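You operate a simulated robot arm through the tools that you are given. There is no shell and no other tool.

You run a simulated two-armed robot. Do the job below in one go: nothing can be reset, and whatever is moved stays where it is left.

TASK
Anneal the new joint, switch the welder off, then open the cover and both clamps.
Fine: push the welder lever back first; wait till the glow is gone before you switch off.

The check looks at the end state, three seconds after you hand in, the way a careful person would. Anything else that was tipped, shoved, dropped, spilled or broken makes it a failure. A push-on lid holds only when it is set on centred and level and pressed home; a screw cap is set on level and turned clockwise until tight.

THE ROBOT
Two 7-joint arms with two-finger grippers on one trunk that stands fixed in place. Base frame: the origin is at the foot of the trunk, x ahead of it, y to its left, z up. Readings come in mm, rad, newtons and seconds.
The left shoulder is at [30, 216, 1417], the right one opposite. With the tool pointing down near the work surface each hand reaches from about 100 to 740 mm from the base axis, measured 20 degrees to its own side. Payload 3.43 kg a hand.
Tool frame (each hand has its own): the origin (TCP) lies between the finger pads and is the grasp point; the fingertips stand 20 mm ahead of it; z points along the fingers, y is the line along which they close. Largest opening 124 mm; the body of the gripper starts 93 mm behind the TCP.
Orientation is told as [roll, pitch, yaw] about the base's x, y, z axes, in that order, counted from this pose: with the fingers straight down and closing along the base's y, the tool's x points along the base's -x, its y along +y and its z along -z.

THE INTERFACE
- The arms move only by the tool arm_command. It takes "left_deltas", "right_deltas" or both (then of equal length, played together; a hand with none holds still); each is text: rows parted by semicolons, each of 7 numbers parted by spaces: the shift along the base's x, y, z in mm, then the turn, a rotation vector about the base's x, y, z in rad, then the finger opening in mm, from 0 to 124. In form: tx ty tz ax ay az hand; .... A call has 1 to 20 rows; each row is the pose to reach, as a shift and turn from the pose commanded when the call began. A row lasts 0.2 s, in which the tool goes at most 50 mm and 0.15 rad; a call with a longer step from one row to the next is refused whole, and so is a gripper value outside its range. A pose out of reach is approached as far as the arm can. The call stops where the force on the tool passes 60 N (or 10 N more than at its start, if that is more) or the arm is blocked; 0.2 s more then pass. The fingers move at their own pace (about 72 mm/s each) and stop on an object; they squeeze with about 29 N. The grip force told is the motor's: it shows also when the fingers shut on nothing. Time passes only in rows, and 0.2 s behind the last, so rows that repeat a pose let the fingers close. The reply holds the time, the measured pose of the TCP, the force on the tool along the base axes, the opening and the grip force, in the units named above and with some noise, with the torque about the TCP (base axes, N m) and any sound that the robot's microphone picked up.
- Cameras (640 x 400 px; columns grow to the right, rows downward): "scene" is now at [114.1, 34.2, 1606.8]; the picture's right is [0.39, -0.92, 0.00], its down [-0.48, -0.20, -0.85] and it looks along [0.78, 0.33, -0.52] (base axes); focal length 259 px, centre (320, 200). "left" rides on the left gripper at [82, -14, -140] in its tool frame; the picture's right is [0.17, 0.99, 0.00], its down [-0.83, 0.14, -0.54] and it looks along [-0.53, 0.09, 0.84] (tool axes); focal length 243 px, centre (320, 200). "right" rides on the right gripper at [82, 14, -140] in its tool frame; the picture's right is [-0.17, 0.99, 0.00], its down [-0.83, -0.14, -0.54] and it looks along [-0.53, -0.09, 0.84] (tool axes); focal length 243 px, centre (320, 200). There is no depth. A picture from a camera that has moved, and an enlarged one, comes with that camera's place and axes in the base frame and with its lens. The place of the scene camera against the robot may be out by one fixed shift of up to 25 mm in any direction.
- capture(camera): a new picture of that camera. It takes no simulated time.
- lift_body(by): slides the trunk up (or, below 0, down) by that many mm; the arms and the scene camera ride with it, the base frame stays. It gives what a move gives, with no picture.
- head_to(pan, tilt): turns the head with the scene camera to pan (to the left, within 1.396 rad either way) and tilt (down, from -0.506 to 1.204), counted from straight ahead of the robot. It gives what a move gives.
- close_up(camera, box): a new picture of the part [left, top, right, bottom] of that camera's present view, enlarged. It takes no simulated time.
- hand_in(): hands the job in; it is judged then, once.

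Places have to be worked out from the pictures, the camera data and where the tool is seen. Open the grippers and draw the arms clear of the work before you hand the job in, unless the task says otherwise.

The tools are called after "Emit:" as a command line: name --argument value ..., lists and objects as JSON in quotes. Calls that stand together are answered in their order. arm_command: Moves the arms, as the interface text tells. Its arguments: {"type":"object","properties":{"left_deltas":{"type":"string"},"right_deltas":{"type":"string"}},"required":[]} The other tools are called the same way: lift_body (by) slides the trunk up or down; head_to (pan, tilt) turns the head that bears the scene camera; capture (camera) takes a picture; close_up (camera, box) takes an enlarged picture of a part of a camera's view; hand_in () hands the job in.

At the start:

```text
clock: 0.0
left_position: [462.1, 425.9, 1369.4]
left_orientation: [0.001, 0.002, 0.0]
left_ft_force: [-0.9, 0.4, 0.1]
left_moment: [0.01, -0.01, -0.03]
left_width: 124.0
left_gripper_force: 0.0
right_position: [354.1, 12.5, 1461.8]
right_orientation: [0.0, 0.0, -0.001]
right_ft_force: [0.2, 0.6, 0.6]
right_moment: [0.0, 0.0, 0.01]
right_width: 124.0
right_gripper_force: 0.0
trunk travel left (down, up): [-561.0, 30.0]
head pan, tilt: [0.4, 0.55]
```

scene: 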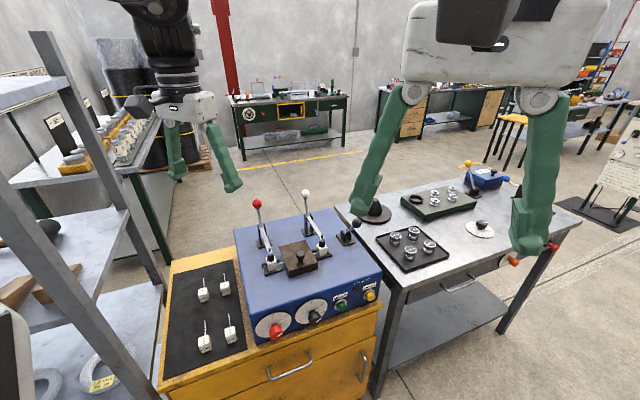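
right: 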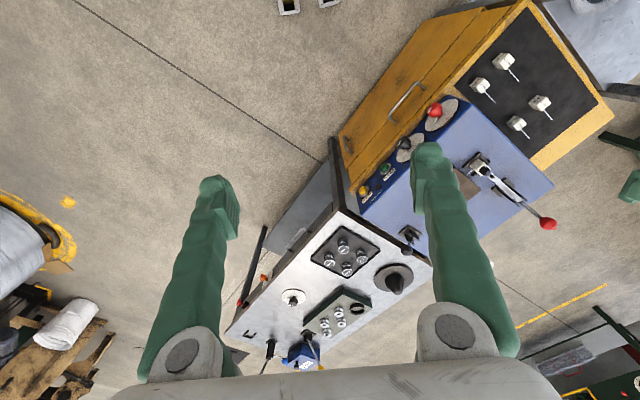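
left: 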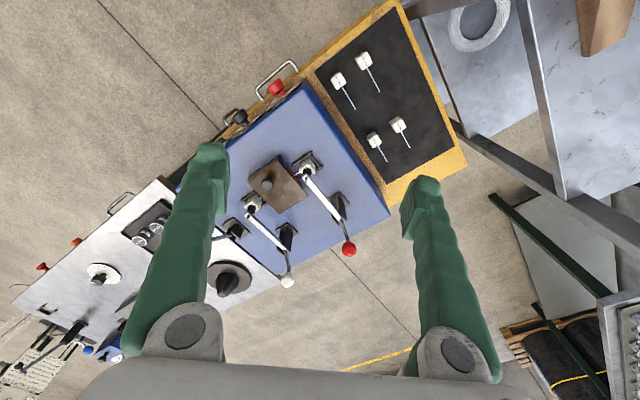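

The welder is the blue box with two clamp levers (red and white), a brown cover with a knob, a black lever on its right, and knobs and buttons on the front. I'll look at it enlarged before moving anything.

Emit:
close_up --camera "scene" --box '[225, 180, 395, 290]'

Emit:
close_up --camera "scene" --box '[235, 270, 395, 370]'

Emit:
close_up --camera "left" --box '[180, 70, 400, 300]'

Emit:
close_up --camera "right" --box '[340, 80, 570, 260]'

```text
3.64 times, centred on (310, 235) of scene
camera zoom: at [114.1, 34.2, 1606.8], right [0.39, -0.92, 0.0], down [-0.48, -0.2, -0.85], along [0.78, 0.33, -0.52], focal length 943 px, centre (356, 73)
```

zoom: 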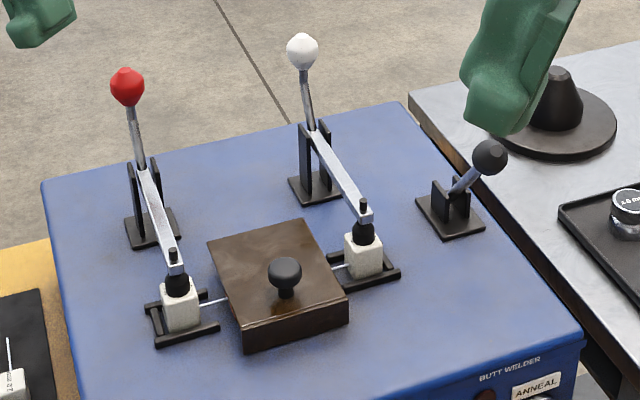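

```text
4.00 times, centred on (315, 320) of scene
camera zoom: at [114.1, 34.2, 1606.8], right [0.39, -0.92, 0.0], down [-0.48, -0.2, -0.85], along [0.78, 0.33, -0.52], focal length 1037 px, centre (340, -280)
```

zoom: 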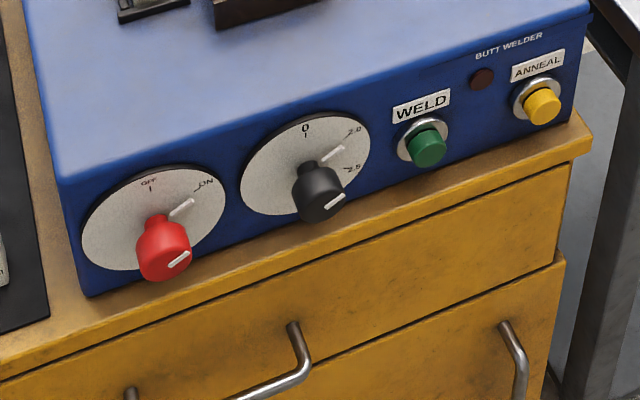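

```text
1.74 times, centred on (290, 185) of left
camera zoom: at [380.6, 411.9, 1508.9], right [-0.17, 0.99, 0.0], down [0.83, 0.14, 0.54], along [0.53, 0.09, -0.84], focal length 422 px, centre (372, 226)
```

zoom: 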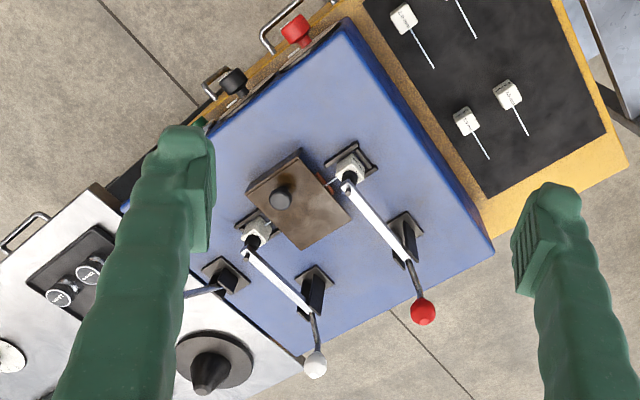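

```text
2.22 times, centred on (455, 170) of right
camera zoom: at [273.7, 25.4, 1601.7], right [0.17, 0.99, 0.0], down [0.83, -0.14, 0.54], along [0.53, -0.09, -0.84], focal length 539 px, centre (20, 267)
```

zoom: 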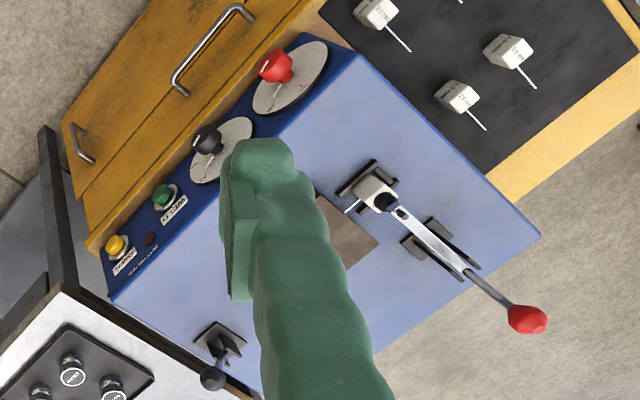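

The balls, knobs and the black lever triangulate well enough for now: machine top is around z 945 and its front panel faces roughly (-0.69, -0.72). I'll take the right hand out of the view and bring the left camera over the black lever to see which way it leans.

Emit:
arm_command --left_deltas "32 -26 -16 0 0 0 124; 65 -53 -32 0 0 0 124; 97 -80 -48 0 0 0 124; 130 -106 -64 0 0 0 124; 162 -132 -80 0 0 0 124; 195 -159 -97 0 0 0 124; 227 -185 -113 0 0 0 124; 260 -212 -129 0 0 0 124" --right_deltas "-8 -35 -8 0 0 0 124; -15 -70 -15 0 0 0 124; -23 -105 -23 0 0 0 124; -30 -140 -30 0 0 0 124; -38 -175 -38 0 0 0 124; -45 -210 -45 0 0 0 124; -53 -245 -53 0 0 0 124; -60 -280 -60 0 0 0 124"

Emit:
capture --camera "left"

Emit:
capture --camera "scene"

```text
clock: 1.8
left_position: [581.0, 330.1, 1224.6]
left_orientation: [-0.004, -0.004, 0.0]
left_ft_force: [-0.4, -0.9, -0.6]
left_moment: [0.0, 0.0, 0.02]
left_width: 124.0
left_gripper_force: 0.0
left hand out of reach, approached as far as the arm can: row 3, 4, 5, 6, 7, 8
right_position: [275.2, -245.8, 1385.6]
right_orientation: [0.001, -0.002, -0.001]
right_ft_force: [0.7, 0.2, 0.3]
right_moment: [0.04, 0.02, -0.01]
right_width: 123.8
right_gripper_force: 0.0
right hand out of reach, approached as far as the arm can: row 6, 7, 8
trunk travel left (down, up): [-561.0, 30.0]
head pan, tilt: [0.4, 0.55]
```

```text
taken
camera left: at [497.7, 315.0, 1363.2], right [-0.17, 0.99, 0.0], down [0.83, 0.14, 0.54], along [0.54, 0.09, -0.84], focal length 243 px, centre (320, 200)
```

left: 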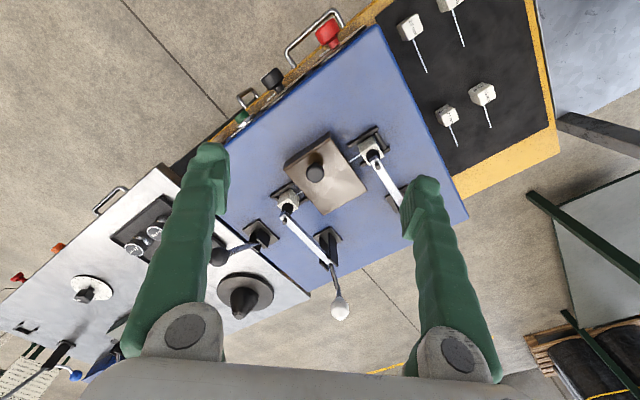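

```text
taken
camera scene: at [114.1, 32.7, 1606.9], right [0.39, -0.92, 0.0], down [-0.48, -0.2, -0.85], along [0.78, 0.33, -0.52], focal length 259 px, centre (320, 200)
```

scene: 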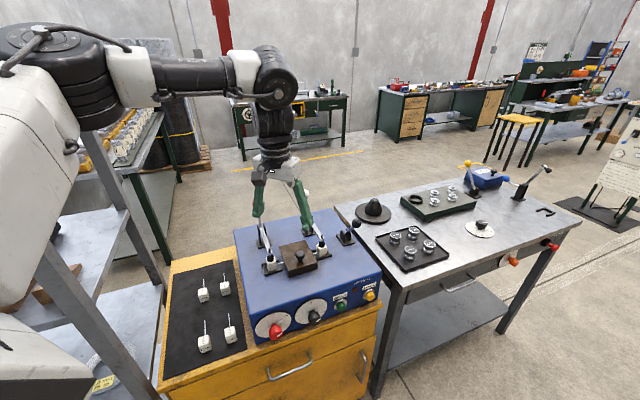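

The left arm is at its high-reach limit here, but the view is good. I'll enlarge the black lever from both cameras to get its lean.

Emit:
close_up --camera "left" --box '[200, 170, 320, 270]'

Emit:
close_up --camera "scene" --box '[310, 205, 380, 260]'

Emit:
close_up --camera "scene" --box '[230, 205, 350, 290]'

Emit:
close_up --camera "left" --box '[240, 110, 420, 250]'

```text
4.00 times, centred on (260, 220) of left
camera zoom: at [497.7, 315.0, 1363.2], right [-0.17, 0.99, 0.0], down [0.83, 0.14, 0.54], along [0.54, 0.09, -0.84], focal length 970 px, centre (560, 120)
```

zoom: 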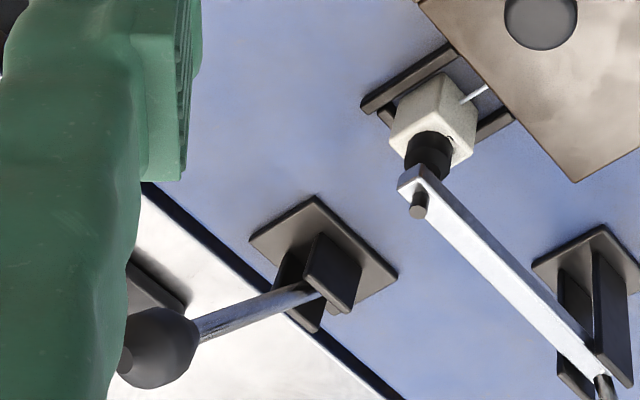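

```text
7.27 times, centred on (345, 232) of scene
camera zoom: at [114.1, 32.7, 1606.9], right [0.39, -0.92, 0.0], down [-0.48, -0.2, -0.85], along [0.78, 0.33, -0.52], focal length 1886 px, centre (138, -36)
```

zoom: 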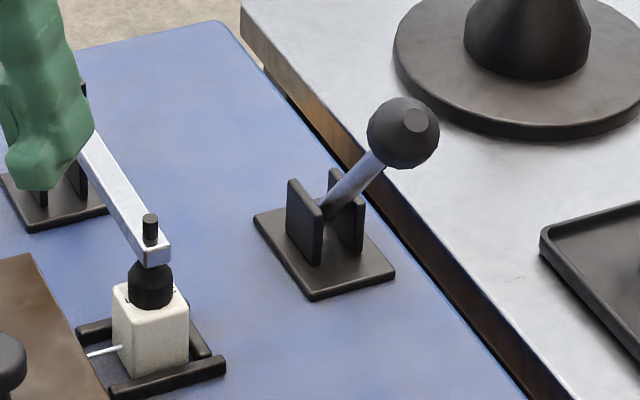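

```text
4.71 times, centred on (290, 248) of scene
camera zoom: at [114.1, 32.7, 1606.9], right [0.39, -0.92, 0.0], down [-0.48, -0.2, -0.85], along [0.78, 0.33, -0.52], focal length 1220 px, centre (461, -24)
```

zoom: 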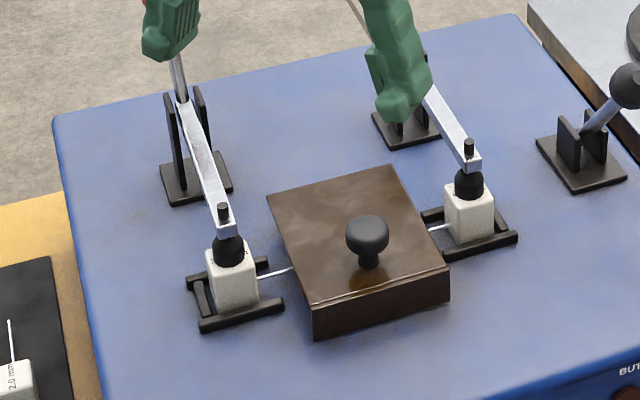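

```text
2.86 times, centred on (330, 180) of left
camera zoom: at [497.7, 315.0, 1363.2], right [-0.17, 0.99, 0.0], down [0.83, 0.14, 0.54], along [0.54, 0.09, -0.84], focal length 693 px, centre (291, 257)
```

zoom: 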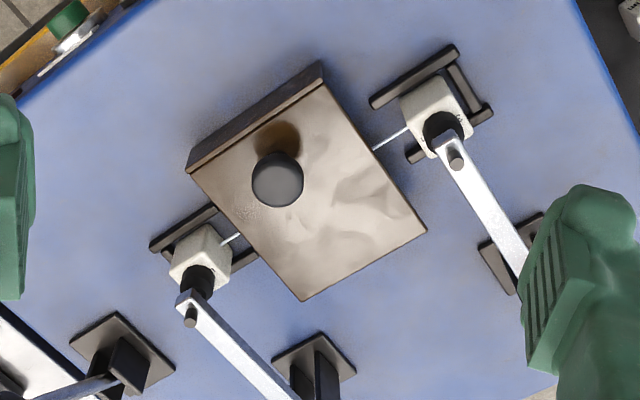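

The black lever's pivot is about (873, 246, 973) and its ball about (824, 193, 1071), so it leans towards the front panel. "Back" therefore means along (+0.7, +0.7). I'll draw the left hand back first, then lower the trunk to extend its reach.

Emit:
arm_command --left_deltas "-30 15 15 0 0 0 124; -60 30 30 0 0 0 60; -90 45 45 0 0 0 30; -120 60 60 0 0 0 0"

```text
clock: 2.8
left_position: [458.2, 389.8, 1287.7]
left_orientation: [0.0, -0.001, 0.0]
left_ft_force: [-0.4, 0.6, 0.6]
left_moment: [-0.02, -0.05, -0.02]
left_width: 14.7
left_gripper_force: 0.0
right_position: [273.1, -244.5, 1386.7]
right_orientation: [-0.001, -0.003, -0.001]
right_ft_force: [-0.4, -0.6, 0.4]
right_moment: [-0.01, -0.07, 0.0]
right_width: 123.8
right_gripper_force: 0.1
trunk travel left (down, up): [-561.0, 30.0]
head pan, tilt: [0.4, 0.55]
```

The commanded pose is reset to what was reached, and the left hand is clear. I lower the trunk by 130 mm.

Emit:
lift_body --by -130

Emit:
capture --camera "scene"

```text
clock: 4.4
left_position: [463.9, 386.5, 1159.4]
left_orientation: [0.001, -0.002, 0.001]
left_ft_force: [0.2, 0.2, -0.1]
left_moment: [0.0, -0.01, -0.03]
left_width: 0.0
left_gripper_force: 28.8
right_position: [284.5, -244.7, 1235.2]
right_orientation: [-0.001, 0.08, 0.001]
right_ft_force: [0.2, -0.1, 0.2]
right_moment: [-0.01, 0.02, 0.01]
right_width: 124.0
right_gripper_force: 0.2
trunk travel left (down, up): [-431.0, 160.0]
head pan, tilt: [0.4, 0.55]
```

```text
taken
camera scene: at [193.5, 33.9, 1456.4], right [0.39, -0.92, 0.0], down [-0.48, -0.2, -0.85], along [0.78, 0.33, -0.52], focal length 259 px, centre (320, 200)
```

scene: 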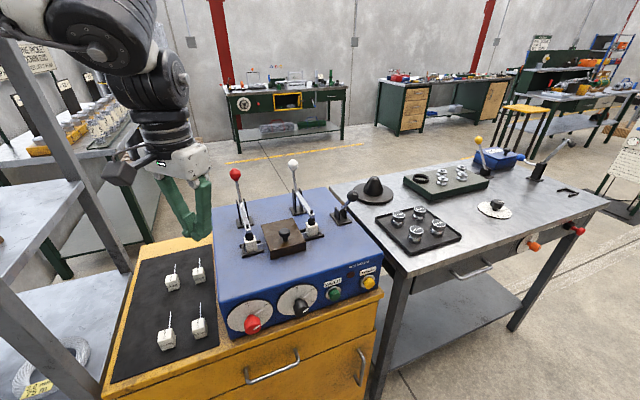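

The trunk leans forward as it sinks: the scene camera shifted ahead by 80 mm. I'll tilt the left tool 60° forward with 30° of yaw and bring the fingers, opened 26 mm, to a spot about 50 mm short of the black lever's ball.

Emit:
arm_command --left_deltas "30 -23 0 0.027 -0.102 0.047 26; 60 -46 0 0.055 -0.204 0.095 26; 90 -68 0 0.082 -0.307 0.142 26; 120 -91 -5 0.110 -0.409 0.190 26; 150 -114 -10 0.137 -0.511 0.237 26; 179 -137 -15 0.164 -0.613 0.284 26; 209 -160 -22 0.192 -0.715 0.332 26; 239 -182 -30 0.219 -0.818 0.379 26; 269 -205 -38 0.247 -0.920 0.427 26; 299 -228 -47 0.274 -1.022 0.474 26"

Emit:
capture --camera "left"

Emit:
capture --camera "scene"

```text
clock: 6.6
left_position: [788.1, 342.7, 1095.0]
left_orientation: [-0.056, -1.048, 0.519]
left_ft_force: [-0.4, -0.5, 0.0]
left_moment: [-0.03, 0.01, 0.0]
left_width: 25.9
left_gripper_force: 0.2
left hand out of reach, approached as far as the arm can: row 4, 5, 6, 7, 8, 9, 10
right_position: [283.7, -243.5, 1233.7]
right_orientation: [-0.001, 0.082, -0.001]
right_ft_force: [-0.3, -0.4, 0.4]
right_moment: [-0.03, 0.0, 0.0]
right_width: 124.3
right_gripper_force: 0.0
trunk travel left (down, up): [-431.0, 160.0]
head pan, tilt: [0.4, 0.55]
```

```text
taken
camera left: at [649.1, 255.9, 1094.1], right [-0.52, 0.84, -0.17], down [-0.12, 0.12, 0.98], along [0.85, 0.53, 0.04], focal length 243 px, centre (320, 200)
```

left: 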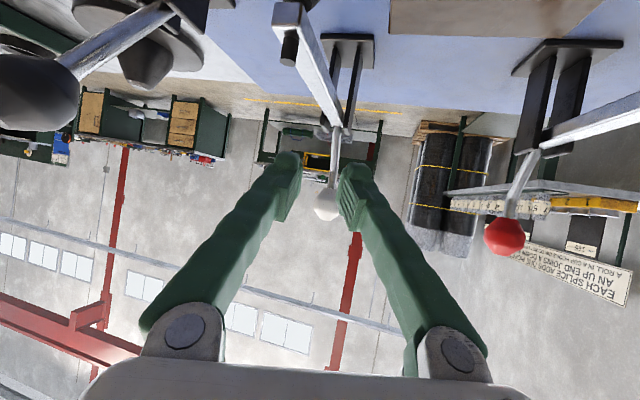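

```text
taken
camera scene: at [194.0, 34.9, 1456.3], right [0.39, -0.92, 0.0], down [-0.48, -0.2, -0.85], along [0.78, 0.33, -0.52], focal length 259 px, centre (320, 200)
```

scene: 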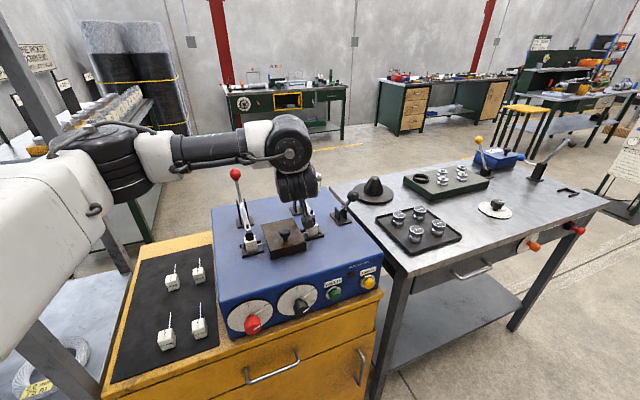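

The left wrist cannot bend to that pose, so the arm stopped in front of the white ball and touched nothing. The right arm suits this push direction better, so I'll bring the left hand back and out of the way first.

Emit:
arm_command --left_deltas "-30 0 12 0 0 0 26; -60 5 24 -0.03 0.112 -0.053 26; -90 12 36 -0.06 0.224 -0.106 26; -120 20 48 -0.09 0.336 -0.158 26; -150 28 60 -0.12 0.448 -0.21 26; -180 36 72 -0.15 0.56 -0.263 26; -210 44 84 -0.18 0.672 -0.316 26; -240 52 96 -0.21 0.784 -0.37 26; -270 60 105 -0.24 0.9 -0.42 26; -300 68 110 -0.274 1.022 -0.474 26"

Emit:
capture --camera "scene"

```text
clock: 8.8
left_position: [487.3, 403.6, 1195.1]
left_orientation: [-0.06, 0.002, -0.004]
left_ft_force: [-0.3, 1.2, -0.3]
left_moment: [0.02, -0.02, -0.01]
left_width: 26.0
left_gripper_force: 0.1
left hand out of reach, approached as far as the arm can: row 1, 2, 3, 4
right_position: [284.1, -244.5, 1234.8]
right_orientation: [-0.001, 0.08, -0.001]
right_ft_force: [-0.5, -1.0, 0.2]
right_moment: [0.03, 0.02, 0.01]
right_width: 123.9
right_gripper_force: 0.0
trunk travel left (down, up): [-431.0, 160.0]
head pan, tilt: [0.4, 0.55]
```

```text
taken
camera scene: at [193.6, 34.0, 1456.3], right [0.39, -0.92, 0.0], down [-0.48, -0.2, -0.85], along [0.78, 0.33, -0.52], focal length 259 px, centre (320, 200)
```

scene: 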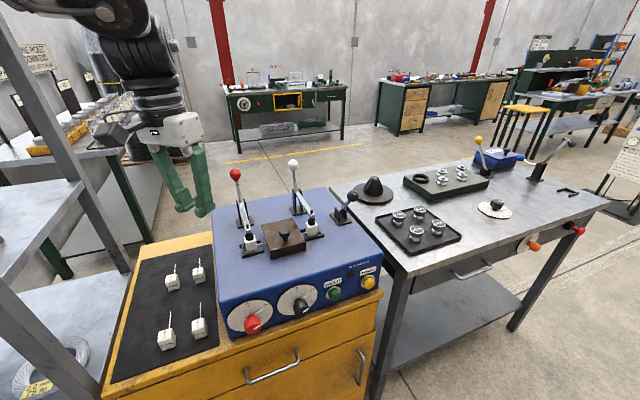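

The left hand is safely aside. Now I bring the right hand forward and lower over the free floor in front, tool down with 0.5 rad yaw, as a staging pose.

Emit:
arm_command --right_deltas "24 13 -27 0 -0.01 0.07 100; 48 26 -54 0 -0.02 0.14 60; 72 40 -81 0 -0.04 0.22 26; 96 54 -108 0 -0.05 0.3 26; 120 67 -135 0 -0.06 0.37 26; 144 80 -160 0 -0.07 0.45 26; 166 94 -185 0 -0.08 0.52 26"

```text
clock: 10.4
left_position: [488.3, 404.8, 1194.5]
left_orientation: [-0.058, 0.001, -0.004]
left_ft_force: [0.0, 0.7, 0.4]
left_moment: [0.05, -0.01, 0.01]
left_width: 26.0
left_gripper_force: 0.1
right_position: [336.5, -128.1, 1047.9]
right_orientation: [-0.022, 0.004, 0.484]
right_ft_force: [0.5, -0.2, -0.1]
right_moment: [0.01, -0.04, 0.01]
right_width: 25.9
right_gripper_force: 0.1
right hand out of reach, approached as far as the arm can: row 3, 4, 5, 6, 7
trunk travel left (down, up): [-431.0, 160.0]
head pan, tilt: [0.4, 0.55]
```

The hand stopped short of the target. I'll try a simple further move forward to see what limits it.

Emit:
arm_command --right_deltas "25 5 0 0 0 0 26; 50 10 0 0 0 0 26; 75 15 0 0 0 0 26; 100 20 0 0 0 0 26; 125 20 0 0 0 0 26; 125 20 0 0 0 0 26"

Emit:
capture --camera "right"

```text
clock: 11.8
left_position: [488.2, 404.4, 1195.9]
left_orientation: [-0.061, 0.003, -0.003]
left_ft_force: [0.3, -0.6, 0.2]
left_moment: [0.04, 0.02, 0.05]
left_width: 26.0
left_gripper_force: 0.1
right_position: [332.6, -108.8, 1045.5]
right_orientation: [-0.024, 0.003, 0.518]
right_ft_force: [-0.3, -0.2, -0.3]
right_moment: [0.0, -0.02, 0.0]
right_width: 26.0
right_gripper_force: 0.0
right hand out of reach, approached as far as the arm can: row 1, 2, 3, 4, 5, 6
trunk travel left (down, up): [-431.0, 160.0]
head pan, tilt: [0.4, 0.55]
```

```text
taken
camera right: at [253.7, -135.1, 1185.4], right [-0.34, 0.94, -0.02], down [0.79, 0.3, 0.54], along [0.51, 0.17, -0.84], focal length 243 px, centre (320, 200)
```

right: 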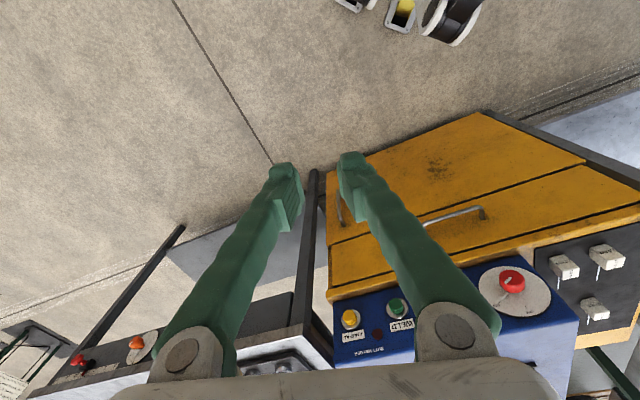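

Something other than distance limits the right arm. I'll turn the head to look at its posture.

Emit:
head_to --pan -0.5 --tilt 0.4

Emit:
capture --camera "scene"

```text
clock: 13.0
left_position: [488.5, 404.7, 1196.0]
left_orientation: [-0.059, 0.001, -0.004]
left_ft_force: [-0.2, 0.1, 0.3]
left_moment: [0.0, -0.03, -0.02]
left_width: 26.2
left_gripper_force: 0.0
right_position: [332.9, -109.0, 1045.6]
right_orientation: [-0.02, 0.002, 0.516]
right_ft_force: [-1.3, 0.5, -1.0]
right_moment: [0.01, 0.02, 0.02]
right_width: 26.0
right_gripper_force: 0.0
trunk travel left (down, up): [-431.0, 160.0]
head pan, tilt: [-0.499, 0.4]
```

```text
taken
camera scene: at [192.6, -45.1, 1470.1], right [-0.48, -0.88, 0.0], down [-0.34, 0.19, -0.92], along [0.81, -0.44, -0.39], focal length 259 px, centre (320, 200)
```

scene: 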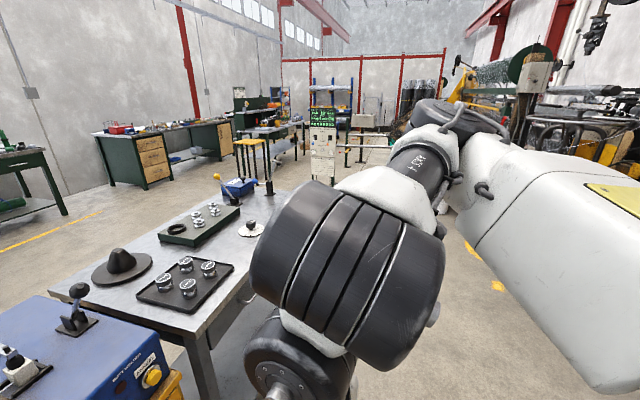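

The right elbow is out to the side, with the forearm folded back toward the body. The 0.5 rad yaw probably hit a wrist limit, so I'll undo the yaw while moving forward and left.

Emit:
arm_command --right_deltas "0 10 0 0 0 -0.13 26; 0 20 0 0 0 -0.26 26; 0 30 0 0 0 -0.39 26; 10 40 0 0 0 -0.52 26; 40 50 0 0 0 -0.52 26; 70 60 0 0 0 -0.52 26; 100 70 0 0 0 -0.52 26; 130 80 0 0 0 -0.52 26"

Emit:
capture --camera "scene"

```text
clock: 14.8
left_position: [489.2, 404.3, 1194.8]
left_orientation: [-0.06, 0.002, -0.005]
left_ft_force: [0.1, -0.1, 1.2]
left_moment: [0.0, 0.01, 0.0]
left_width: 25.9
left_gripper_force: 0.0
right_position: [463.9, -27.9, 1040.6]
right_orientation: [-0.021, 0.004, -0.001]
right_ft_force: [0.7, -0.1, 0.1]
right_moment: [0.0, 0.01, -0.01]
right_width: 26.0
right_gripper_force: 0.1
trunk travel left (down, up): [-431.0, 160.0]
head pan, tilt: [-0.499, 0.4]
```

```text
taken
camera scene: at [193.3, -44.8, 1470.0], right [-0.48, -0.88, 0.0], down [-0.34, 0.19, -0.92], along [0.81, -0.44, -0.39], focal length 259 px, centre (320, 200)
```

scene: 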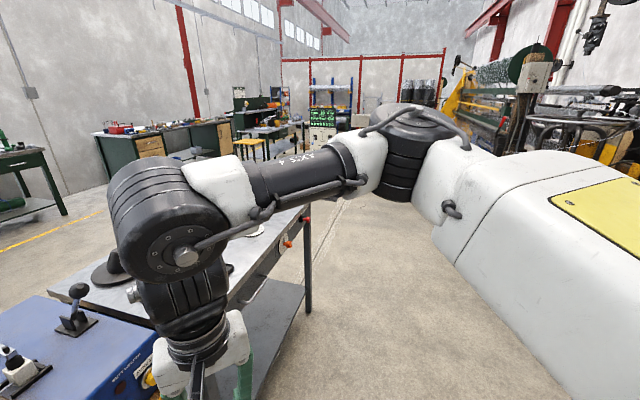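

That freed it, and the right hand now hangs at (464, -28, 1041). Next I tilt it 60° forward with 30° of yaw and bring it about 50 mm short of the black lever's ball.

Emit:
arm_command --right_deltas "30 19 10 0.027 -0.102 0.047 26; 60 37 20 0.055 -0.204 0.095 26; 90 56 30 0.082 -0.307 0.142 26; 120 74 40 0.110 -0.409 0.190 26; 150 93 50 0.137 -0.511 0.237 26; 179 112 60 0.164 -0.613 0.284 26; 209 130 68 0.192 -0.715 0.332 26; 239 149 71 0.219 -0.818 0.379 26; 269 167 71 0.247 -0.920 0.427 26; 299 186 71 0.274 -1.022 0.474 26"

Emit:
head_to --pan 0.2 --tilt 0.55

Emit:
capture --camera "scene"

Emit:
capture --camera "right"

```text
clock: 16.3
left_position: [489.6, 401.8, 1194.6]
left_orientation: [-0.06, 0.002, -0.004]
left_ft_force: [-0.5, 0.3, 0.5]
left_moment: [-0.01, 0.01, -0.02]
left_width: 25.9
left_gripper_force: 0.0
right_position: [692.7, 49.4, 1165.8]
right_orientation: [0.255, -0.702, 0.059]
right_ft_force: [0.5, 0.5, 0.1]
right_moment: [0.01, -0.02, -0.01]
right_width: 25.9
right_gripper_force: 0.1
trunk travel left (down, up): [-431.0, 160.0]
head pan, tilt: [-0.499, 0.4]
stopped in row 7 (right hand): the arm was blocked; the commanded pose is now the measured one
```

```text
clock: 17.4
left_position: [488.2, 404.5, 1195.5]
left_orientation: [-0.059, 0.001, -0.004]
left_ft_force: [0.0, -0.2, -0.1]
left_moment: [-0.04, 0.0, -0.03]
left_width: 26.1
left_gripper_force: 0.1
right_position: [691.6, 51.3, 1167.3]
right_orientation: [0.254, -0.704, 0.058]
right_ft_force: [0.1, 0.5, 0.1]
right_moment: [0.02, 0.0, -0.01]
right_width: 26.1
right_gripper_force: 0.2
trunk travel left (down, up): [-431.0, 160.0]
head pan, tilt: [0.201, 0.55]
```

```text
taken
camera scene: at [199.3, 17.0, 1456.4], right [0.2, -0.98, 0.0], down [-0.51, -0.1, -0.85], along [0.84, 0.17, -0.52], focal length 259 px, centre (320, 200)
```

scene: 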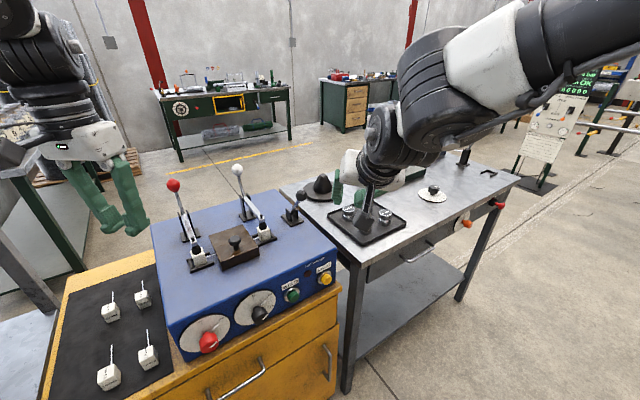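

```text
taken
camera right: at [541.7, 18.6, 1219.6], right [-0.09, 0.95, 0.3], down [0.33, -0.25, 0.91], along [0.94, 0.18, -0.29], focal length 243 px, centre (320, 200)
```

right: 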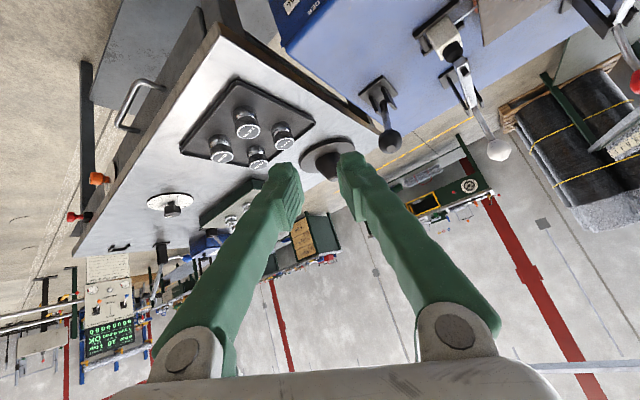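

The arm stopped with the tool over the table side, high up at z 1166 and touching nothing, probably at a joint limit rather than an obstacle. I'll try a plain shift left without turning.

Emit:
arm_command --right_deltas "10 20 -5 0 0 0 26; 20 40 -10 0 0 0 26; 30 60 -15 0 0 0 26; 40 80 -20 0 0 0 26; 50 90 -30 0 0 0 26"

Emit:
capture --camera "scene"

```text
clock: 18.3
left_position: [488.5, 404.0, 1195.3]
left_orientation: [-0.059, 0.001, -0.004]
left_ft_force: [-0.6, -0.9, 0.4]
left_moment: [0.02, 0.02, 0.02]
left_width: 25.9
left_gripper_force: 0.0
right_position: [767.7, 58.4, 1211.6]
right_orientation: [0.424, -0.716, -0.164]
right_ft_force: [0.4, -0.4, 0.5]
right_moment: [0.02, 0.05, 0.01]
right_width: 26.2
right_gripper_force: 0.1
trunk travel left (down, up): [-431.0, 160.0]
head pan, tilt: [0.201, 0.55]
stopped in row 4 (right hand): the arm was blocked; the commanded pose is now the measured one
```

```text
taken
camera scene: at [199.8, 16.9, 1456.3], right [0.2, -0.98, 0.0], down [-0.51, -0.1, -0.85], along [0.84, 0.17, -0.52], focal length 259 px, centre (320, 200)
```

scene: 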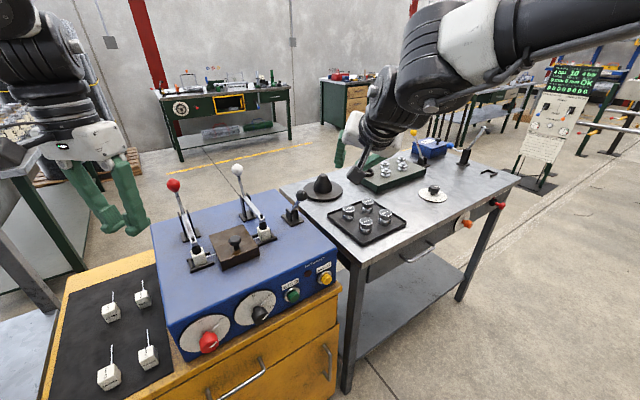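

The right arm keeps being pushed off course with its elbow out, so I'll return it slowly to its staging pose. I'll do the lever with the left arm instead, using only a moderate forward tilt.

Emit:
arm_command --right_deltas "-27 -10 -6 -0.029 0.061 0 26; -53 -20 -15 -0.058 0.122 0 26; -80 -30 -28 -0.086 0.184 0 26; -106 -39 -42 -0.115 0.245 0 26; -133 -49 -56 -0.144 0.306 0 26; -159 -59 -72 -0.173 0.367 0 26; -186 -69 -88 -0.202 0.429 0 26; -212 -79 -104 -0.231 0.49 0 26; -239 -88 -119 -0.259 0.551 0 26; -265 -98 -134 -0.288 0.612 0 26; -292 -108 -148 -0.317 0.674 0 26; -318 -118 -162 -0.346 0.735 0.003 26; -318 -118 -162 -0.346 0.735 0.003 26"

Emit:
capture --camera "scene"

```text
clock: 21.1
left_position: [487.1, 404.3, 1196.2]
left_orientation: [-0.057, 0.001, -0.003]
left_ft_force: [0.4, -0.7, 0.6]
left_moment: [0.01, 0.02, 0.01]
left_width: 25.8
left_gripper_force: 0.1
right_position: [447.0, -54.5, 1048.3]
right_orientation: [0.004, 0.003, 0.005]
right_ft_force: [-0.2, -0.5, -0.2]
right_moment: [0.02, 0.0, 0.04]
right_width: 26.0
right_gripper_force: 0.0
trunk travel left (down, up): [-431.0, 160.0]
head pan, tilt: [0.201, 0.55]
```

```text
taken
camera scene: at [199.0, 17.1, 1456.4], right [0.2, -0.98, 0.0], down [-0.51, -0.1, -0.85], along [0.84, 0.17, -0.52], focal length 259 px, centre (320, 200)
```

scene: 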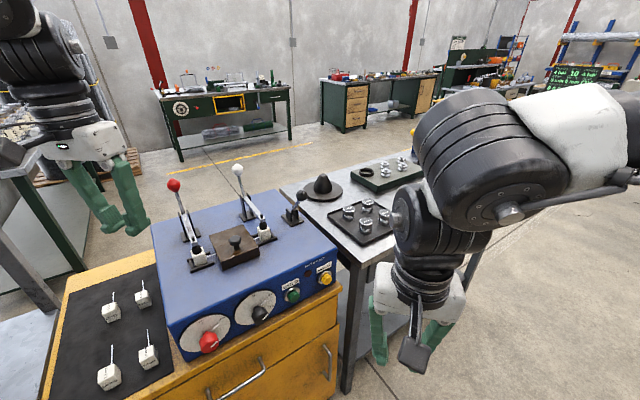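

The right hand is parked at (447, -54, 1048). Now I move the left hand slowly over the machine with a 30° tilt, to a spot in front of the black lever.

Emit:
arm_command --left_deltas "23 -20 0 0 -0.044 0 26; 46 -41 0 0 -0.087 0 26; 70 -61 -5 0 -0.131 0 26; 93 -82 -10 0 -0.175 0 26; 116 -102 -15 0 -0.218 0 26; 140 -123 -25 0 -0.262 0 26; 163 -143 -35 0 -0.306 0 26; 186 -164 -50 0 -0.349 0 26; 209 -184 -65 0 -0.393 0 26; 232 -205 -80 0 -0.437 0 26; 256 -225 -95 0 -0.48 0 26; 279 -246 -110 0 -0.524 0 26; 279 -246 -110 0 -0.524 0 26"

Emit:
capture --camera "scene"

Emit:
capture --camera "left"

```text
clock: 23.9
left_position: [715.6, 220.3, 1088.9]
left_orientation: [-0.058, -0.525, -0.003]
left_ft_force: [-0.6, -0.1, -0.1]
left_moment: [0.02, -0.02, 0.04]
left_width: 26.1
left_gripper_force: 0.1
left hand out of reach, approached as far as the arm can: row 9, 10, 11, 12, 13
right_position: [446.9, -55.8, 1049.0]
right_orientation: [0.004, -0.001, 0.009]
right_ft_force: [-0.5, 1.4, 0.7]
right_moment: [-0.02, 0.03, 0.02]
right_width: 26.0
right_gripper_force: 0.1
trunk travel left (down, up): [-431.0, 160.0]
head pan, tilt: [0.201, 0.55]
```

```text
taken
camera scene: at [199.1, 16.8, 1456.4], right [0.2, -0.98, 0.0], down [-0.51, -0.1, -0.85], along [0.84, 0.17, -0.52], focal length 259 px, centre (320, 200)
```

scene: 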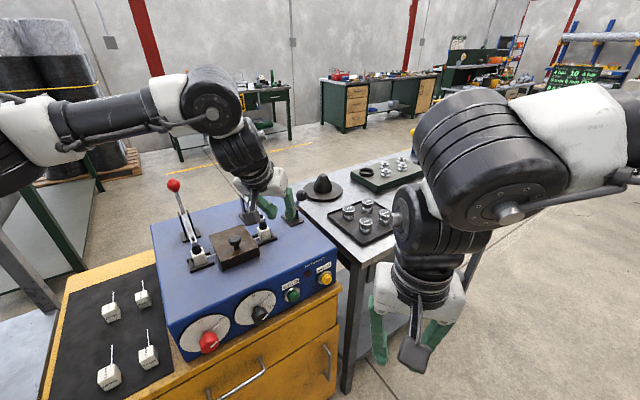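

```text
taken
camera left: at [574.8, 215.1, 1168.5], right [-0.11, 0.98, -0.13], down [0.46, 0.17, 0.87], along [0.88, 0.04, -0.47], focal length 243 px, centre (320, 200)
```

left: 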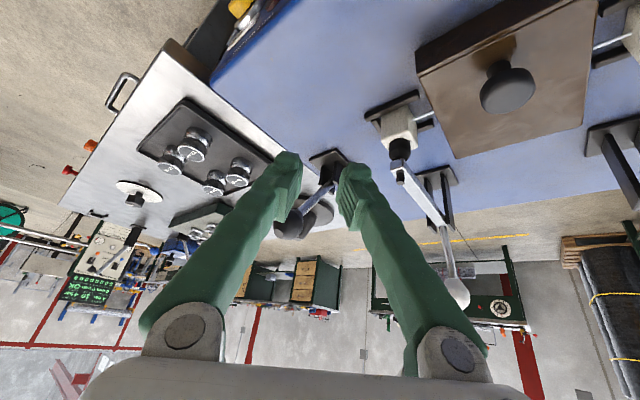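

The left hand got to (716, 220, 1089), then hit a limit. From here I'll yaw it by -45° so the fingers close along the lever's swing direction and the wrist bend eases.

Emit:
arm_command --left_deltas "0 0 0 0 0 -0.1 26; 0 0 0 0 0 -0.2 26; 0 0 0 0 0 -0.3 26; 0 0 0 0 0 -0.4 26; 0 0 0 0 0 -0.5 40; 0 0 0 0 0 -0.6 60; 0 0 0 0 0 -0.7 70; 0 0 0 0 0 -0.785 70; 0 0 0 0 0 -0.785 70"

Emit:
capture --camera "left"

Emit:
capture --camera "scene"

```text
clock: 25.9
left_position: [716.3, 221.5, 1085.4]
left_orientation: [-0.058, -0.522, -0.791]
left_ft_force: [-0.1, -0.1, 0.2]
left_moment: [0.03, 0.0, -0.03]
left_width: 70.0
left_gripper_force: 0.0
right_position: [448.2, -55.6, 1048.4]
right_orientation: [0.004, -0.002, 0.008]
right_ft_force: [0.1, 0.1, 0.3]
right_moment: [0.0, 0.0, -0.03]
right_width: 26.2
right_gripper_force: 0.1
trunk travel left (down, up): [-431.0, 160.0]
head pan, tilt: [0.201, 0.55]
```

```text
taken
camera left: at [613.4, 316.4, 1166.2], right [0.62, 0.77, -0.13], down [0.44, -0.2, 0.87], along [0.65, -0.6, -0.47], focal length 243 px, centre (320, 200)
```

left: 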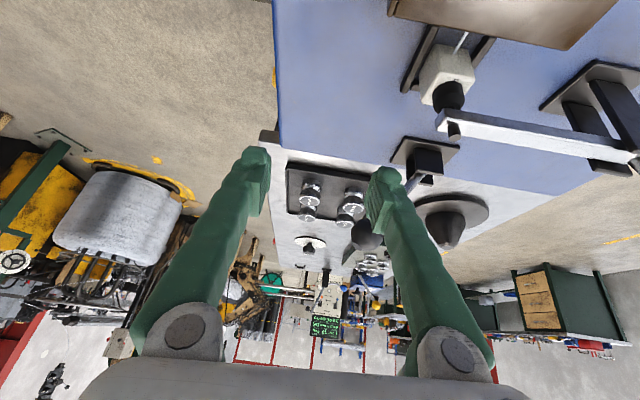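

```text
taken
camera scene: at [199.0, 17.2, 1456.4], right [0.2, -0.98, 0.0], down [-0.51, -0.1, -0.85], along [0.84, 0.17, -0.52], focal length 259 px, centre (320, 200)
```

scene: 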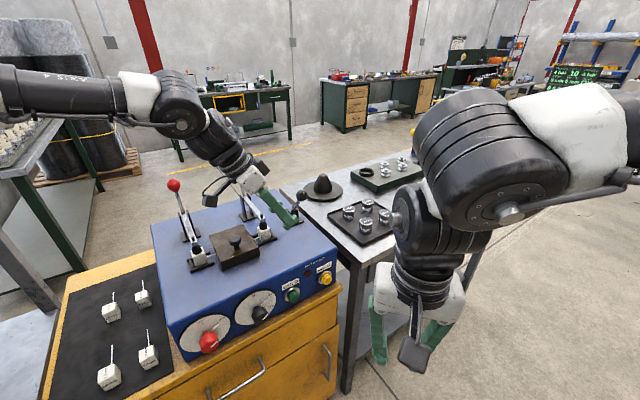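

This pose works, and the view now puts the lever ball at about (826, 190, 1071). I shift 55 mm along the swing direction, then 100 mm toward the lever so the open fingers straddle the ball.

Emit:
arm_command --left_deltas "13 13 5 0 0 0 74; 26 26 5 0 0 0 74; 39 39 5 0 0 0 74; 54 24 3 0 0 0 74; 68 10 1 0 0 0 74; 82 -4 -2 0 0 0 74; 96 -18 -5 0 0 0 74; 110 -32 -8 0 0 0 74; 110 -32 -8 0 0 0 74"

Emit:
capture --camera "left"

Emit:
capture --camera "scene"

```text
clock: 27.9
left_position: [774.4, 240.9, 1084.0]
left_orientation: [-0.057, -0.524, -0.789]
left_ft_force: [-1.0, 0.2, 0.6]
left_moment: [0.01, -0.01, 0.01]
left_width: 74.0
left_gripper_force: 0.2
left hand out of reach, approached as far as the arm can: row 5, 6, 7, 8, 9
right_position: [446.9, -55.6, 1048.8]
right_orientation: [0.004, 0.001, 0.006]
right_ft_force: [0.6, 0.1, -0.3]
right_moment: [0.04, 0.0, -0.01]
right_width: 26.3
right_gripper_force: 0.1
trunk travel left (down, up): [-431.0, 160.0]
head pan, tilt: [0.201, 0.55]
```

```text
taken
camera left: at [670.1, 336.7, 1164.0], right [0.62, 0.78, -0.13], down [0.44, -0.2, 0.87], along [0.65, -0.6, -0.47], focal length 243 px, centre (320, 200)
```

left: 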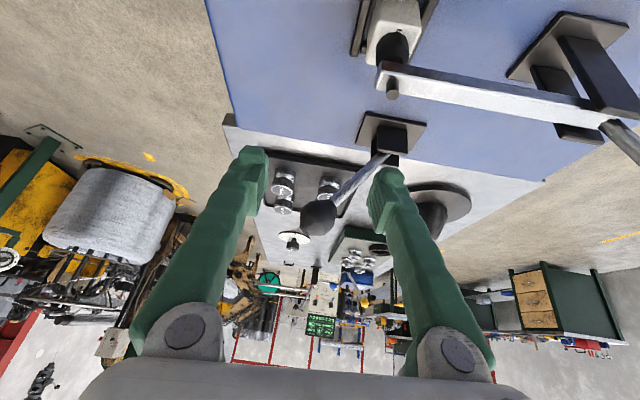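

```text
taken
camera scene: at [198.3, 16.6, 1456.5], right [0.2, -0.98, 0.0], down [-0.51, -0.1, -0.85], along [0.84, 0.17, -0.52], focal length 259 px, centre (320, 200)
```

scene: 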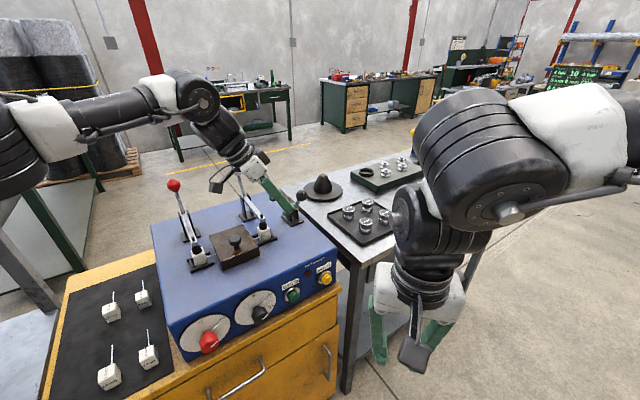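

The ball sits neatly between the fingers, but about 70 mm ahead, with the arm near full stretch. Tilting the tool a further 30° moves the wrist back, so I'll do that while advancing.

Emit:
arm_command --left_deltas "0 0 0 -0.037 -0.037 0 74; 0 0 0 -0.074 -0.074 0 74; 0 0 0 -0.111 -0.111 0 74; 0 0 0 -0.148 -0.148 0 74; 0 0 0 -0.185 -0.185 0 74; 10 -10 0 -0.222 -0.222 0 74; 20 -20 0 -0.259 -0.259 0 74; 30 -30 -1 -0.296 -0.296 0 74; 40 -40 -2 -0.333 -0.333 0 74; 50 -50 -4 -0.37 -0.37 0 74; 50 -50 -4 -0.37 -0.37 0 74"

Emit:
capture --camera "left"

Emit:
capture --camera "scene"

```text
clock: 30.3
left_position: [830.3, 190.4, 1083.7]
left_orientation: [-0.054, -1.046, -0.793]
left_ft_force: [-0.2, -0.7, 0.0]
left_moment: [-0.02, 0.01, 0.0]
left_width: 74.2
left_gripper_force: 0.0
right_position: [446.9, -54.7, 1048.6]
right_orientation: [0.005, 0.001, 0.008]
right_ft_force: [-0.5, 0.6, -0.2]
right_moment: [0.02, 0.03, 0.0]
right_width: 25.7
right_gripper_force: 0.1
trunk travel left (down, up): [-431.0, 160.0]
head pan, tilt: [0.201, 0.55]
```

```text
taken
camera left: at [710.5, 300.8, 1082.2], right [0.67, 0.72, -0.17], down [0.09, 0.15, 0.98], along [0.73, -0.68, 0.04], focal length 243 px, centre (320, 200)
```

left: 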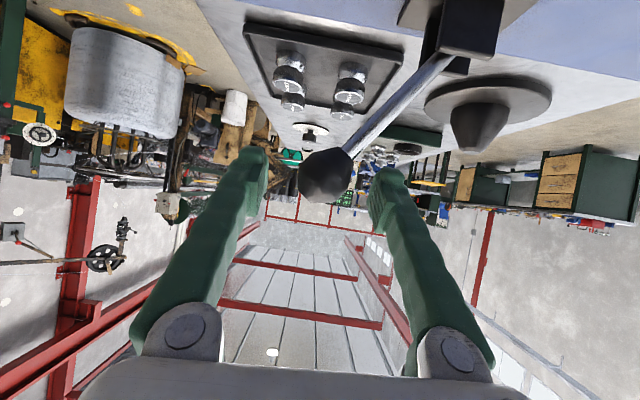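

```text
taken
camera scene: at [198.9, 17.1, 1456.4], right [0.2, -0.98, 0.0], down [-0.51, -0.1, -0.85], along [0.84, 0.17, -0.52], focal length 259 px, centre (320, 200)
```

scene: 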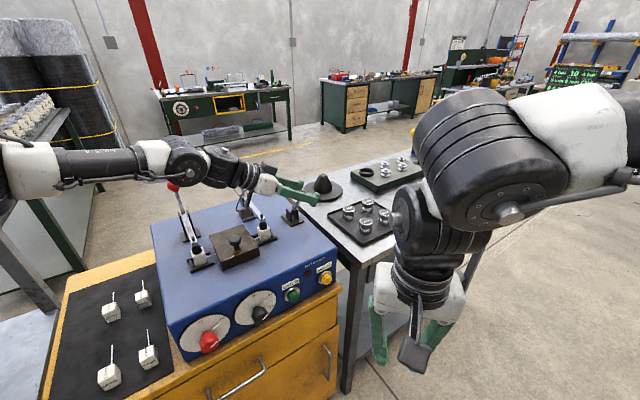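

The lever ball is now centred between the fingers. I push along (+0.7, +0.7), following the arc up slightly and easing the yaw, so the near finger carries the lever back.

Emit:
arm_command --left_deltas "7 7 0 0 0 0.03 74; 14 14 2 0 0 0.06 74; 21 21 4 0 0 0.09 74; 28 28 7 0 0 0.12 74; 35 35 10 0 0 0.15 74; 42 42 12 0 0 0.18 74; 49 49 14 0 0 0.21 74; 56 56 16 0 0 0.24 74; 63 63 17 0 0 0.27 74; 70 70 18 0 0 0.3 74"

Emit:
capture --camera "left"

Emit:
capture --camera "scene"

```text
clock: 32.5
left_position: [899.8, 260.2, 1100.3]
left_orientation: [-0.055, -1.046, -0.49]
left_ft_force: [-0.4, -0.3, -0.4]
left_moment: [0.02, -0.03, 0.02]
left_width: 73.8
left_gripper_force: 0.1
right_position: [447.7, -55.9, 1049.1]
right_orientation: [0.004, 0.002, 0.007]
right_ft_force: [0.2, -0.3, -0.1]
right_moment: [0.0, 0.06, 0.01]
right_width: 26.1
right_gripper_force: 0.0
trunk travel left (down, up): [-431.0, 160.0]
head pan, tilt: [0.201, 0.55]
```

```text
taken
camera left: at [752.9, 331.0, 1099.7], right [0.43, 0.89, -0.17], down [0.04, 0.17, 0.98], along [0.9, -0.43, 0.04], focal length 243 px, centre (320, 200)
```

left: 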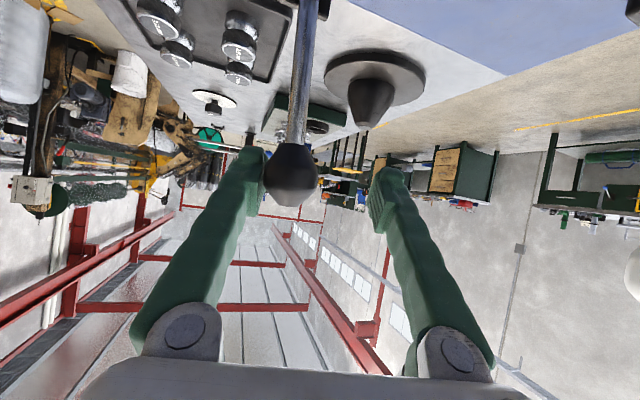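

```text
taken
camera scene: at [199.3, 17.0, 1456.4], right [0.2, -0.98, 0.0], down [-0.51, -0.1, -0.85], along [0.84, 0.17, -0.52], focal length 259 px, centre (320, 200)
```

scene: 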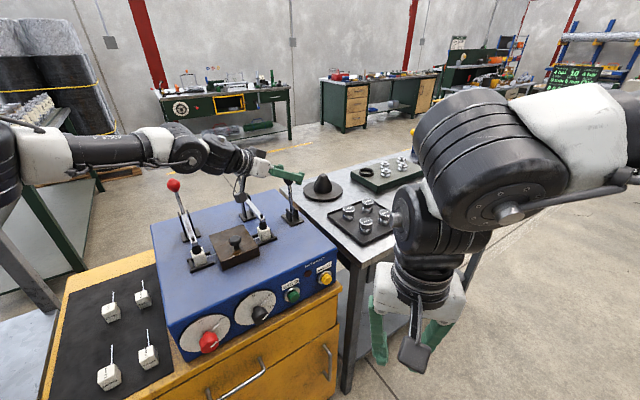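

The lever is upright now and moves almost without force. I continue the push toward the far side.

Emit:
arm_command --left_deltas "7 7 0 0 0 0.04 74; 14 14 -1 0 0 0.08 74; 21 21 -2 0 0 0.12 74; 28 28 -4 0 0 0.16 74; 35 35 -7 0 0 0.2 74; 42 42 -10 0 0 0.24 74; 49 49 -14 0 0 0.28 74; 56 56 -18 0 0 0.32 74"

Emit:
capture --camera "left"

Emit:
close_up --camera "scene" --box '[220, 150, 340, 230]'

```text
clock: 34.3
left_position: [953.5, 312.8, 1084.2]
left_orientation: [-0.055, -1.052, -0.174]
left_ft_force: [-2.2, -7.5, 5.4]
left_moment: [-0.13, 0.18, 0.21]
left_width: 77.3
left_gripper_force: 3.0
left hand out of reach, approached as far as the arm can: row 8
right_position: [446.3, -56.8, 1049.7]
right_orientation: [0.005, 0.0, 0.007]
right_ft_force: [1.4, -0.3, -0.2]
right_moment: [0.02, 0.0, 0.03]
right_width: 26.2
right_gripper_force: 0.2
trunk travel left (down, up): [-431.0, 160.0]
head pan, tilt: [0.201, 0.55]
```

```text
taken
camera left: at [791.0, 334.7, 1083.1], right [0.14, 0.98, -0.17], down [-0.02, 0.17, 0.98], along [0.99, -0.13, 0.04], focal length 243 px, centre (320, 200)
```

left: 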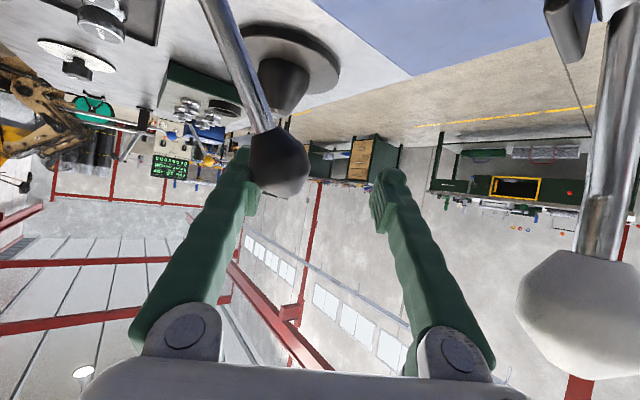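

```text
5.00 times, centred on (280, 190) of scene
camera zoom: at [198.2, 15.1, 1456.6], right [0.2, -0.98, 0.0], down [-0.51, -0.1, -0.85], along [0.84, 0.17, -0.52], focal length 1297 px, centre (520, 250)
```

zoom: 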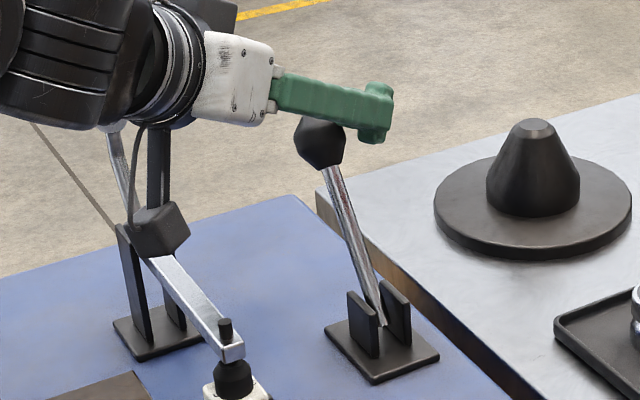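

The ball is now at about (919, 292, 1071), a mirror image of where it started, and force is building. I nudge a little more to make sure it is at its stop.

Emit:
arm_command --left_deltas "0 5 -2 0 0 0 74; 0 10 -4 0 0 0 74; 0 10 -4 0 0 0 74"

Emit:
capture --camera "left"

```text
clock: 35.1
left_position: [954.2, 316.3, 1084.4]
left_orientation: [-0.057, -1.055, -0.179]
left_ft_force: [6.0, -31.6, 17.2]
left_moment: [-0.66, 0.36, 1.32]
left_width: 85.9
left_gripper_force: 10.1
right_position: [446.2, -60.0, 1050.0]
right_orientation: [0.007, 0.002, 0.007]
right_ft_force: [0.0, 0.7, 1.9]
right_moment: [0.04, -0.01, -0.02]
right_width: 25.9
right_gripper_force: 0.0
trunk travel left (down, up): [-431.0, 160.0]
head pan, tilt: [0.201, 0.55]
```

```text
taken
camera left: at [791.8, 339.0, 1082.1], right [0.14, 0.97, -0.17], down [-0.02, 0.18, 0.98], along [0.99, -0.14, 0.04], focal length 243 px, centre (320, 200)
```

left: 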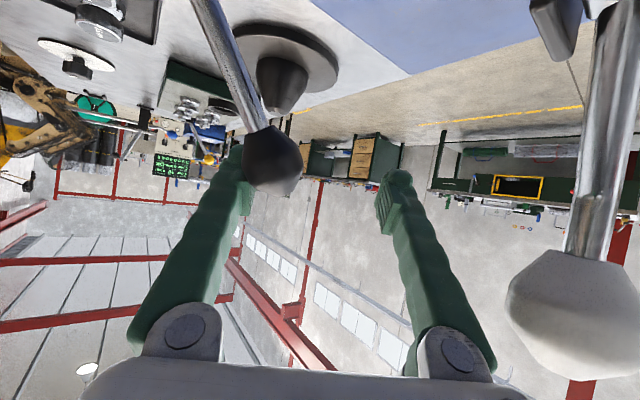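

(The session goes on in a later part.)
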